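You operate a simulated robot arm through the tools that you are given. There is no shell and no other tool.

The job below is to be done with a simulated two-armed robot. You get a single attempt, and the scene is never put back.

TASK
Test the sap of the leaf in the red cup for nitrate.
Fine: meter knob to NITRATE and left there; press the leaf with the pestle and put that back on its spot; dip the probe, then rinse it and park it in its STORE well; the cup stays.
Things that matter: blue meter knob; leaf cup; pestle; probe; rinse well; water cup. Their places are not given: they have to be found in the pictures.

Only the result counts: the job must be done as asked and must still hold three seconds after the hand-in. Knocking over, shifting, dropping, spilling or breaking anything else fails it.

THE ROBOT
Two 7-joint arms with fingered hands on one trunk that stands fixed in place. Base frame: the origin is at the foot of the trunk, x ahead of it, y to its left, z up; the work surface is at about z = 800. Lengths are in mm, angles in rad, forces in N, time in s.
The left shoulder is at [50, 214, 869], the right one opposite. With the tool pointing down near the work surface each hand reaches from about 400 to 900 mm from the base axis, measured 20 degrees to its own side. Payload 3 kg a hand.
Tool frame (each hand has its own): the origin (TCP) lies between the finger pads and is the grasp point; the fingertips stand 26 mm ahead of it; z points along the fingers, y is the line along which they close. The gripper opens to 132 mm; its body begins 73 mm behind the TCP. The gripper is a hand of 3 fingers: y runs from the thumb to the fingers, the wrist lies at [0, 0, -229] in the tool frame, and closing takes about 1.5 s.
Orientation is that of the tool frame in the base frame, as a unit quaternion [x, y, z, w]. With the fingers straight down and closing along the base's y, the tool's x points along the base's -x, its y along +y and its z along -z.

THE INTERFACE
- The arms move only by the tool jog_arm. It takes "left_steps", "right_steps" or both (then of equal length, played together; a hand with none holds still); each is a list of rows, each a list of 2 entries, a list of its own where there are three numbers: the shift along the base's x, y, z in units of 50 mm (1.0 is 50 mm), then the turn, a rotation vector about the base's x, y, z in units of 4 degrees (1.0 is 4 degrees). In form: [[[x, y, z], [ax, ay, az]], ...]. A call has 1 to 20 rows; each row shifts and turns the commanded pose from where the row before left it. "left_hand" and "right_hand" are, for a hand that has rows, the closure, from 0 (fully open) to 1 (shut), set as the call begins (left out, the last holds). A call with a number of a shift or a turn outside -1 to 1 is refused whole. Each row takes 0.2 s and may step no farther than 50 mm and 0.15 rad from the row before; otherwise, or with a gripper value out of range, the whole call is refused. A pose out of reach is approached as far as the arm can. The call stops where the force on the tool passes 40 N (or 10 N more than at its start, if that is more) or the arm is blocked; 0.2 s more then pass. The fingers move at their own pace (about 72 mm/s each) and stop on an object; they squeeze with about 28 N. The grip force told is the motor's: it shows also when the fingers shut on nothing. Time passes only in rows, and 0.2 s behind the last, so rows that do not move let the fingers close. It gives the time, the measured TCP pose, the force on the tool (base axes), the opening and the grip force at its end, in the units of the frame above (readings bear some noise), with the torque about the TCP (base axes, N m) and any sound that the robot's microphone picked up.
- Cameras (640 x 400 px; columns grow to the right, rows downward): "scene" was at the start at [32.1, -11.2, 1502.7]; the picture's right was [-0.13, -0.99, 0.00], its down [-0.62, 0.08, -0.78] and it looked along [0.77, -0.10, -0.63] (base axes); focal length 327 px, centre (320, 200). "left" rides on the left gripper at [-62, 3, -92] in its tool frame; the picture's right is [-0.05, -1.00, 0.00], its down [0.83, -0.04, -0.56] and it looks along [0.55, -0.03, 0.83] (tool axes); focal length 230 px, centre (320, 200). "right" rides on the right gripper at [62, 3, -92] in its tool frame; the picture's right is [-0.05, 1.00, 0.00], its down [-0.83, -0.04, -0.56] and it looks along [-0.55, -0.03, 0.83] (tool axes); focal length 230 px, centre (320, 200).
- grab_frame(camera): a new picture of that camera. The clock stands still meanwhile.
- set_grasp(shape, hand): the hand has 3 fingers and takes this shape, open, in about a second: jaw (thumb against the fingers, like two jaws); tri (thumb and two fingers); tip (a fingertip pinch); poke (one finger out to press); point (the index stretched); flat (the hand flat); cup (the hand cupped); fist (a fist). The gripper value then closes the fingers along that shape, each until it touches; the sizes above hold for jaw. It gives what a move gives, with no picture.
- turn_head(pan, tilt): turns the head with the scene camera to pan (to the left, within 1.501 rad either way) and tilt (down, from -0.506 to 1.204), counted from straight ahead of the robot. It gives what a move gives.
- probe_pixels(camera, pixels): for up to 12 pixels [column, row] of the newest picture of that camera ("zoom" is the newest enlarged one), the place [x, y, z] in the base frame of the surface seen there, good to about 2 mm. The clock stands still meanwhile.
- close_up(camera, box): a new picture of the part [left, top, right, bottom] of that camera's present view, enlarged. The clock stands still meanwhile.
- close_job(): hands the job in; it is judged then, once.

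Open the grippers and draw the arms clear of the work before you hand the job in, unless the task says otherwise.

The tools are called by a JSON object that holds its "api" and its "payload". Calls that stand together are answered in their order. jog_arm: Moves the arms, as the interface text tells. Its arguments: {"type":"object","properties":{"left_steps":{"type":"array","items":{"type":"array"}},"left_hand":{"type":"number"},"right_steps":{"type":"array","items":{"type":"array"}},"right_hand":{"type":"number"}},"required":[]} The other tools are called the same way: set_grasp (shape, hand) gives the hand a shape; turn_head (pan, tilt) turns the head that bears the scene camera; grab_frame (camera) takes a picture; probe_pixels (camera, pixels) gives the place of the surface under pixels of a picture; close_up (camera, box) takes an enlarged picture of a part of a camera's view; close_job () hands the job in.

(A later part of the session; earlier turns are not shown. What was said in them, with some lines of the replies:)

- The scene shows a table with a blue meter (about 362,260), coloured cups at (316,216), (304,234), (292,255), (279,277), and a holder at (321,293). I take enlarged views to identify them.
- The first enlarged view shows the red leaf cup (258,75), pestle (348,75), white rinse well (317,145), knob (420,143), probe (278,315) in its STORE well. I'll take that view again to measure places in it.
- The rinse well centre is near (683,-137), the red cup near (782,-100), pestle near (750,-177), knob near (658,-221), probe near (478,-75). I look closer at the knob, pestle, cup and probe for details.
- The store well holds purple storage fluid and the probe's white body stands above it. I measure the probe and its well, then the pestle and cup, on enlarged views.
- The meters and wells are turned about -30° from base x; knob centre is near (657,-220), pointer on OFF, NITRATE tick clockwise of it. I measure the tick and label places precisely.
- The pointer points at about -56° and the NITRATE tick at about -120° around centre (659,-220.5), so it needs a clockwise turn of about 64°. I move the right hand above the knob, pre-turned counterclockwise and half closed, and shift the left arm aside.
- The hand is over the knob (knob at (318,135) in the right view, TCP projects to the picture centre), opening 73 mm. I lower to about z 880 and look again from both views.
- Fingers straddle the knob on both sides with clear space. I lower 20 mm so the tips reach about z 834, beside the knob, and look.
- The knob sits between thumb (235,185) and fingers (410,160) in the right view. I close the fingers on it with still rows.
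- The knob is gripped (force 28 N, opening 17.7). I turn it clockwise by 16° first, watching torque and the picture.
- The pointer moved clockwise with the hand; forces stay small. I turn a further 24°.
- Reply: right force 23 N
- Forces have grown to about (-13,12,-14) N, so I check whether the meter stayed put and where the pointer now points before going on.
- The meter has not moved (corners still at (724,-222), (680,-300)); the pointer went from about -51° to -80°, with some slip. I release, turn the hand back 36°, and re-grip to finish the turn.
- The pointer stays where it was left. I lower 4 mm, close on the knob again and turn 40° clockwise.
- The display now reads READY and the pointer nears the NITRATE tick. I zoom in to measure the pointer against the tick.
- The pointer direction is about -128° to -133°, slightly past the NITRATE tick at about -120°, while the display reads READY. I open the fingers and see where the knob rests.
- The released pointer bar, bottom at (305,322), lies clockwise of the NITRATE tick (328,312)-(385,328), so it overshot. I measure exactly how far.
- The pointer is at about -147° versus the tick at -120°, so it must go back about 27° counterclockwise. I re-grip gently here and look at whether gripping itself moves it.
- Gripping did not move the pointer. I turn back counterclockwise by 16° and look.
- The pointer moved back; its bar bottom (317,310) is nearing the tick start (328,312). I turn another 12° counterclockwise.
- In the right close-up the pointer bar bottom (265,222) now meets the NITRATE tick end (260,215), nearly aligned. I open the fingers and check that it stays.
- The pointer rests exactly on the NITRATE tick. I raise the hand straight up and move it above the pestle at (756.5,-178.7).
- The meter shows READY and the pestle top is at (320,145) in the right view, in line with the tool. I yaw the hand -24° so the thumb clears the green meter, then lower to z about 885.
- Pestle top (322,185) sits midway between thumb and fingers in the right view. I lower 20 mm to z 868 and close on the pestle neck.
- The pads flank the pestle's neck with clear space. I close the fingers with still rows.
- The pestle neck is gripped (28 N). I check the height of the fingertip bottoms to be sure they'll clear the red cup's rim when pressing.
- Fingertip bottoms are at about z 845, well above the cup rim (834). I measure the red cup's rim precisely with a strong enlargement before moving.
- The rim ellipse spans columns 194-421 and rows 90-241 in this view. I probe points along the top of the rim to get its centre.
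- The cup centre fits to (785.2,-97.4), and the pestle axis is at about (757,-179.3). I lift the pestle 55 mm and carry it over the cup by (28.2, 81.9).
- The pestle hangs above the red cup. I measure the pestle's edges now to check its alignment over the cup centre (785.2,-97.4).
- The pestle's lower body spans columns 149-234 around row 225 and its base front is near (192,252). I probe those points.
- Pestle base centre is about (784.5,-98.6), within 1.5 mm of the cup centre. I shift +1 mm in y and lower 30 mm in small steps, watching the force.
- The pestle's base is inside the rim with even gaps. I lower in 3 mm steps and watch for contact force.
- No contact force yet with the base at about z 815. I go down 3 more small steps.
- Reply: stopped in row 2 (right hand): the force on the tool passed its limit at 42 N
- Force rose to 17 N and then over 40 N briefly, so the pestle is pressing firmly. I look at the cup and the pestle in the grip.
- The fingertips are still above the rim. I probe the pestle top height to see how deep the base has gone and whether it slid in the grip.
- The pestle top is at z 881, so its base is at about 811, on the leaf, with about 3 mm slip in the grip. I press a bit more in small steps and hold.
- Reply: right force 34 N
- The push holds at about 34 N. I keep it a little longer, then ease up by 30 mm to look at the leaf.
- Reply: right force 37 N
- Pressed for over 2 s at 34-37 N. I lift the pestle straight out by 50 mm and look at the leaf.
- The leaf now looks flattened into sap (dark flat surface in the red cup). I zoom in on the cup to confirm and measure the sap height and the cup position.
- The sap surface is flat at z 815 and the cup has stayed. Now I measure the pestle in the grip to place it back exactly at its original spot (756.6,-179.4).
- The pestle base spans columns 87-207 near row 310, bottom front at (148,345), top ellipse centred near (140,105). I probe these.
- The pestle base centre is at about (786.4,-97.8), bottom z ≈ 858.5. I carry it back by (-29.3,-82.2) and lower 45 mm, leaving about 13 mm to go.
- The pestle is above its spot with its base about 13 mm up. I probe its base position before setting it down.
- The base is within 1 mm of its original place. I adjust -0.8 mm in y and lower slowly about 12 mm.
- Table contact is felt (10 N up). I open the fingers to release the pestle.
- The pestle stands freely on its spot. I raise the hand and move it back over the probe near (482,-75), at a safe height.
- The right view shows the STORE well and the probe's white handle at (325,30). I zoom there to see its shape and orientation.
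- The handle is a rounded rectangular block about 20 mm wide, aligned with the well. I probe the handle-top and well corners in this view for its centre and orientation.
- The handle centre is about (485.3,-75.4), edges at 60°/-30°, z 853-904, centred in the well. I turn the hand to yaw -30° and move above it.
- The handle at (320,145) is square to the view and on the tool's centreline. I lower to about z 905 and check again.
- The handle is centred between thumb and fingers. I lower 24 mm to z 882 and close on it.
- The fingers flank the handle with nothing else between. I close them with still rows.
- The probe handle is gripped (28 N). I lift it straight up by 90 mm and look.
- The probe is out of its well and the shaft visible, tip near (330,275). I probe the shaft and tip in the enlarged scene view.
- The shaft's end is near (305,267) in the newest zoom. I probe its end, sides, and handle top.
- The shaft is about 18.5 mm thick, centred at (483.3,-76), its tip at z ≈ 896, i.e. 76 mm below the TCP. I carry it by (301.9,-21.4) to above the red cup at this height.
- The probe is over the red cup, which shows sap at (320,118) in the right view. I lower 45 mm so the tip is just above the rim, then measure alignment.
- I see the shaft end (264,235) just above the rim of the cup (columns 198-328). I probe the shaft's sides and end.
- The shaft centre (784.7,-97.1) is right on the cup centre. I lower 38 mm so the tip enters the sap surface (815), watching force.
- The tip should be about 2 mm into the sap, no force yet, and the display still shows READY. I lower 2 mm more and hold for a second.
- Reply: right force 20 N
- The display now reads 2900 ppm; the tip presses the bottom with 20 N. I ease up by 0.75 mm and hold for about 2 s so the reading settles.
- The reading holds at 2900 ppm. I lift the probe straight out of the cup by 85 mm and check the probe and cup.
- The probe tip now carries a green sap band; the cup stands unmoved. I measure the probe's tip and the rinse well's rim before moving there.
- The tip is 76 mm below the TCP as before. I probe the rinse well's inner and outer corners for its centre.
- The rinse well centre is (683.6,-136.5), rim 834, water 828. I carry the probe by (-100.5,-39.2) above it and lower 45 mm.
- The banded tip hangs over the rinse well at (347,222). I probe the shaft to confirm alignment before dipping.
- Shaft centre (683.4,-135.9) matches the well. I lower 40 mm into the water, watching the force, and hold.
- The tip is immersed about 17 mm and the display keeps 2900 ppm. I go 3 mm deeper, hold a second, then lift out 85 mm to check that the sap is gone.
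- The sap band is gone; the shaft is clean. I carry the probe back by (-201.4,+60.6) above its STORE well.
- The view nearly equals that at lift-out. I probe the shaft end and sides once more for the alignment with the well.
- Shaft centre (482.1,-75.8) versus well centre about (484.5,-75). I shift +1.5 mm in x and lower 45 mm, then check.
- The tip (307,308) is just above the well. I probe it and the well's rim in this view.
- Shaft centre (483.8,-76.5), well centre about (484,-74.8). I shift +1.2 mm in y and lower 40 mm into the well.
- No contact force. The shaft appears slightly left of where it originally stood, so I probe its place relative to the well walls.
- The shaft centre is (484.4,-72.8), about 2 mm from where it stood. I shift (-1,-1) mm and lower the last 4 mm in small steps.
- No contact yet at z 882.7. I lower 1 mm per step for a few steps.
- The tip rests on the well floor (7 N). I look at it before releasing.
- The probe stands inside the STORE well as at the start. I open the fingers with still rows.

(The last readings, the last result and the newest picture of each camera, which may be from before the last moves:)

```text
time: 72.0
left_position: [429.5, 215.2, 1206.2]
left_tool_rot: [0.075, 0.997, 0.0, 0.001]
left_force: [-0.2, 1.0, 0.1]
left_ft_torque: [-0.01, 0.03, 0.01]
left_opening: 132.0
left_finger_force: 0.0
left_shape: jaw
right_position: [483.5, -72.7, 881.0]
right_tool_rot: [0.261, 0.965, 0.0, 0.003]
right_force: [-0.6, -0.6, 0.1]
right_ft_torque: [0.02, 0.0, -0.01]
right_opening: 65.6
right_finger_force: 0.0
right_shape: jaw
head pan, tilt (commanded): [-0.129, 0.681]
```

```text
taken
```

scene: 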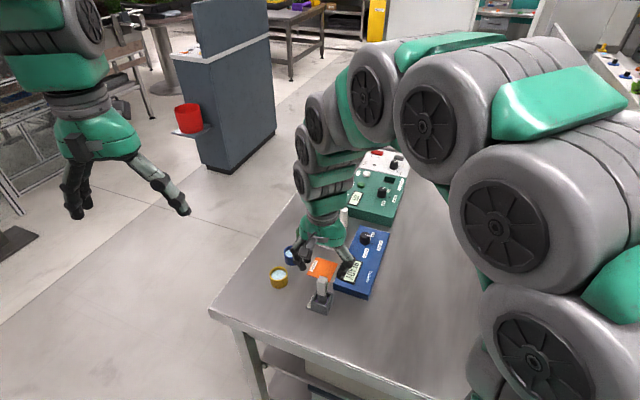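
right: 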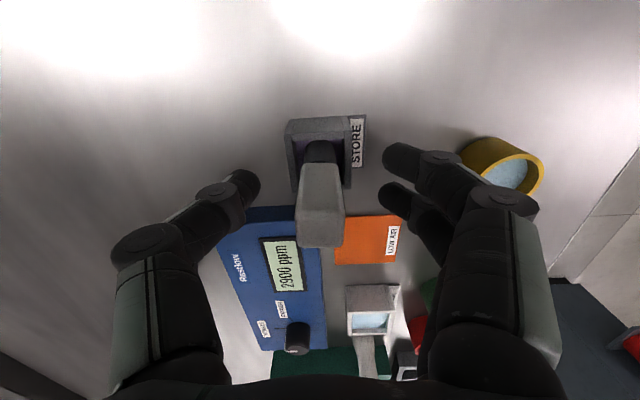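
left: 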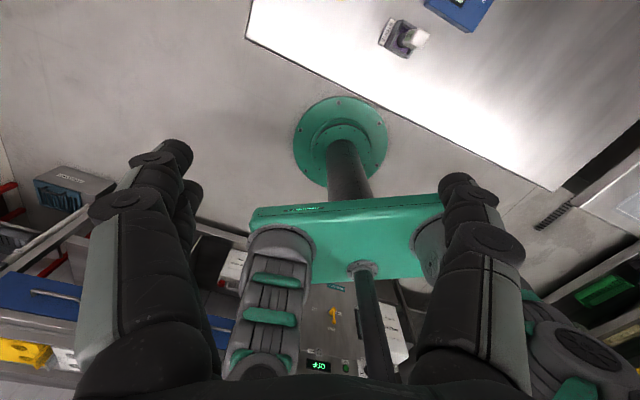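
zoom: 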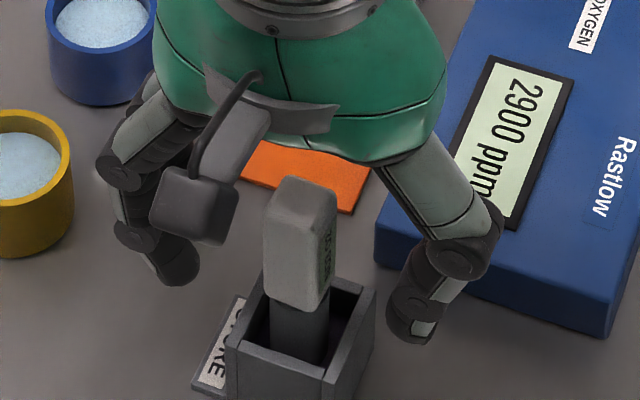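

The probe stands upright by itself. I raise the hand straight up, then draw it aside to the right, clear of the work.

{"api": "jog_arm", "payload": {"right_steps": [[[0, 0, 0.2], [0, 0, 0]], [[0, 0, 0.4], [0, 0, 0]], [[0, 0, 0.5], [0, 0, 0]], [[0, 0, 0.7], [0, 0, 0]], [[0, 0, 0.8], [0, 0, 0]], [[0, 0, 0.8], [0, 0, 0]], [[0, -0.3, 0.8], [0, 0, 0]], [[0.2, -0.8, 0.3], [0, 0, 0.5]], [[0.2, -0.8, 0], [0, 0, 0.5]], [[0.2, -0.8, 0], [0, 0, 0.5]], [[0.2, -0.8, 0], [0, 0, 0.5]], [[0.2, -0.8, 0], [0, 0, 0.5]], [[0.2, -0.8, 0], [0, 0, 0.5]]]}}

{"api": "grab_frame", "payload": {"camera": "scene"}}

{"api": "close_up", "payload": {"camera": "scene", "box": [255, 195, 415, 315]}}

```text
time: 74.8
left_position: [429.9, 215.4, 1207.0]
left_tool_rot: [0.075, 0.997, 0.001, 0.0]
left_force: [-0.7, -0.7, -0.8]
left_ft_torque: [0.03, 0.04, 0.01]
left_opening: 131.8
left_finger_force: 0.0
left_shape: jaw
right_position: [546.5, -328.6, 1107.4]
right_tool_rot: [0.158, 0.987, 0.0, 0.004]
right_force: [-0.2, -0.1, 0.2]
right_ft_torque: [0.05, -0.01, 0.02]
right_opening: 65.6
right_finger_force: 0.0
right_shape: jaw
head pan, tilt (commanded): [-0.129, 0.681]
```

```text
taken
```

scene: 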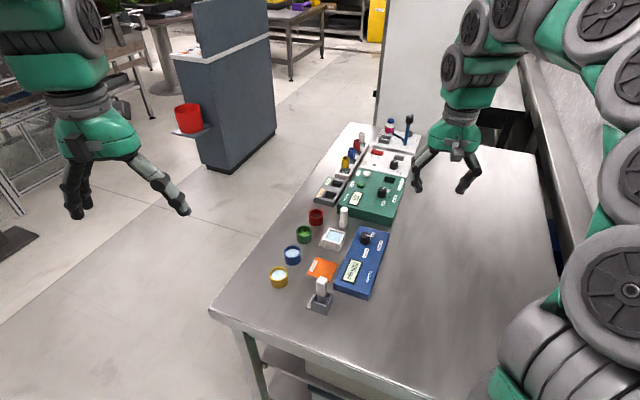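

```text
3.33 times, centred on (335, 255) of scene
```

zoom: 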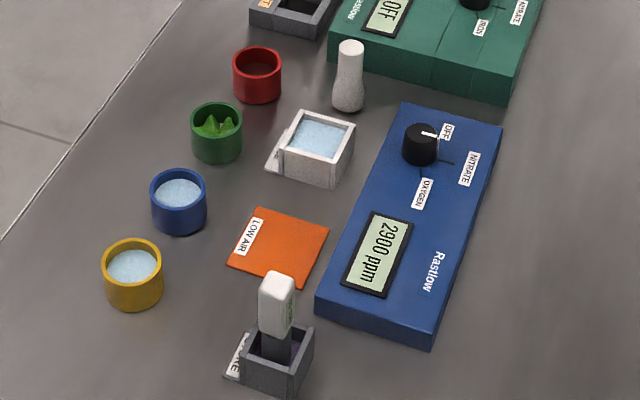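

The work area looks as wanted: display 2900 ppm, probe in STORE, pestle standing, cup in place. I check the pestle, cup and knob closely against their original places.

{"api": "close_up", "payload": {"camera": "scene", "box": [305, 198, 365, 236]}}

{"api": "probe_pixels", "payload": {"camera": "zoom", "pixels": [[420, 120], [385, 120], [455, 120], [420, 210], [410, 280], [365, 270], [460, 270], [412, 318], [125, 118], [50, 165], [195, 165], [120, 215]]}}

{"api": "close_up", "payload": {"camera": "scene", "box": [340, 220, 400, 258]}}

{"api": "close_up", "payload": {"camera": "scene", "box": [295, 255, 355, 315]}}

```text
10.53 times, centred on (335, 217) of scene
```

zoom: 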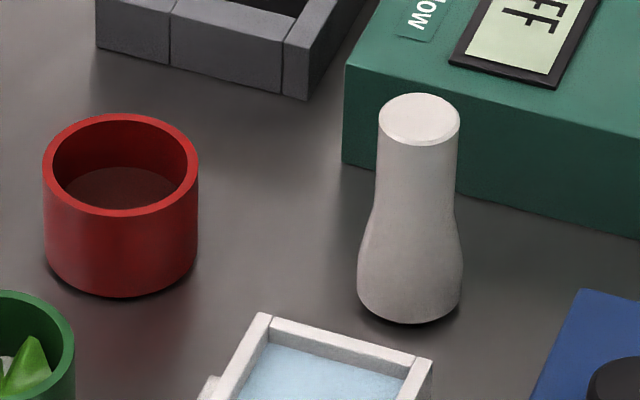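

```text
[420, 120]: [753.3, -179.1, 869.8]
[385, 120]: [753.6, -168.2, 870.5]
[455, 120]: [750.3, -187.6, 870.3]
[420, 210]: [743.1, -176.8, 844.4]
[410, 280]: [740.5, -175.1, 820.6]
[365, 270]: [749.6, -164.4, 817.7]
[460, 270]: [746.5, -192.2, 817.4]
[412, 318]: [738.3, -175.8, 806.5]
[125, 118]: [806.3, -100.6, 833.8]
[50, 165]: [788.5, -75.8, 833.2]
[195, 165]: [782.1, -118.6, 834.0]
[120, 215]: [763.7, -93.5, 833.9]
```

```text
10.53 times, centred on (370, 239) of scene
```

zoom: 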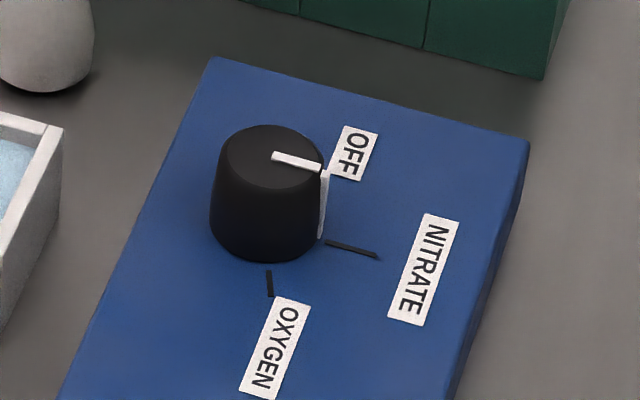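

```text
6.67 times, centred on (325, 285) of scene
```

zoom: 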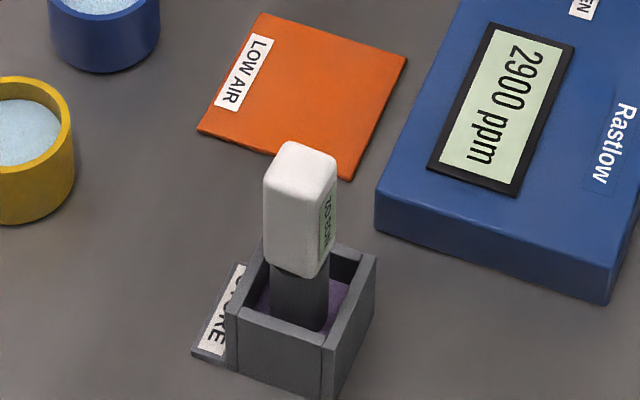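

The pestle is within about 3.5 mm of its original place, the cup within 0.5 mm, the pointer on the NITRATE tick, and the probe upright in STORE. I open the right gripper fully, letting a little time pass.

{"api": "jog_arm", "payload": {"right_steps": [[[0, 0, 0], [0, 0, 0]], [[0, 0, 0], [0, 0, 0]], [[0, 0, 0], [0, 0, 0]], [[0, 0, 0], [0, 0, 0]], [[0, 0, 0], [0, 0, 0]], [[0, 0, 0], [0, 0, 0]]], "right_hand": 0}}

{"api": "grab_frame", "payload": {"camera": "scene"}}

{"api": "close_up", "payload": {"camera": "scene", "box": [255, 110, 435, 315]}}

```text
time: 76.2
left_position: [429.6, 215.1, 1206.4]
left_tool_rot: [0.075, 0.997, 0.0, 0.0]
left_force: [-0.3, -0.5, 0.6]
left_ft_torque: [-0.02, 0.04, 0.01]
left_opening: 131.9
left_finger_force: 0.1
left_shape: jaw
right_position: [545.8, -327.6, 1107.7]
right_tool_rot: [0.158, 0.988, 0.001, 0.003]
right_force: [-0.2, 0.1, -1.1]
right_ft_torque: [-0.01, -0.03, -0.05]
right_opening: 132.1
right_finger_force: 0.0
right_shape: jaw
head pan, tilt (commanded): [-0.129, 0.681]
```

```text
taken
```

scene: 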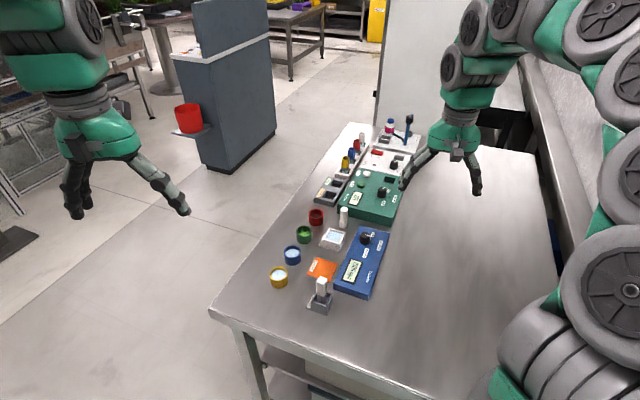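

```text
1.95 times, centred on (345, 212) of scene
```

zoom: 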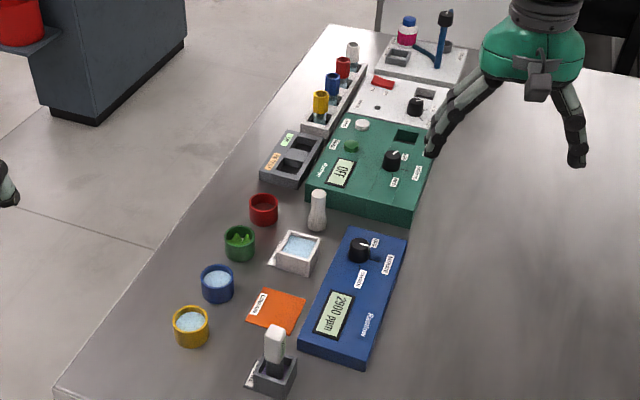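

Everything stands as required: meter on NITRATE reading 2900 ppm, pestle back, probe rinsed and in STORE, cups untouched, both grippers open and clear. I hand the job in.

{"api": "close_job", "payload": {}}

```text
The job is handed in.
```

The nitrate test is done and handed in; the meter reads 2900 ppm for the sap in the red cup. How it was judged was not shown.

- **Meter:** the blue knob is on the NITRATE tick and was left there. The first turn overshot by about 27°, so I turned it back until the pointer lined up.
- **Pestle:** the leaf was pressed for over 2 s at about 34–37 N, which left a flat layer of sap. The pestle stands about 3.5 mm from where it started, so it is not exactly on its spot.
- **Probe:** it was dipped in the sap until the reading held, then rinsed until the green sap was gone from the tip. It now stands upright in its STORE well.
- **Cup:** the red cup stayed in place, with any shift at about 0.5 mm or less.

In the last picture nothing else looked moved, spilled or knocked over. Both grippers are open, and the arms are clear of the work.
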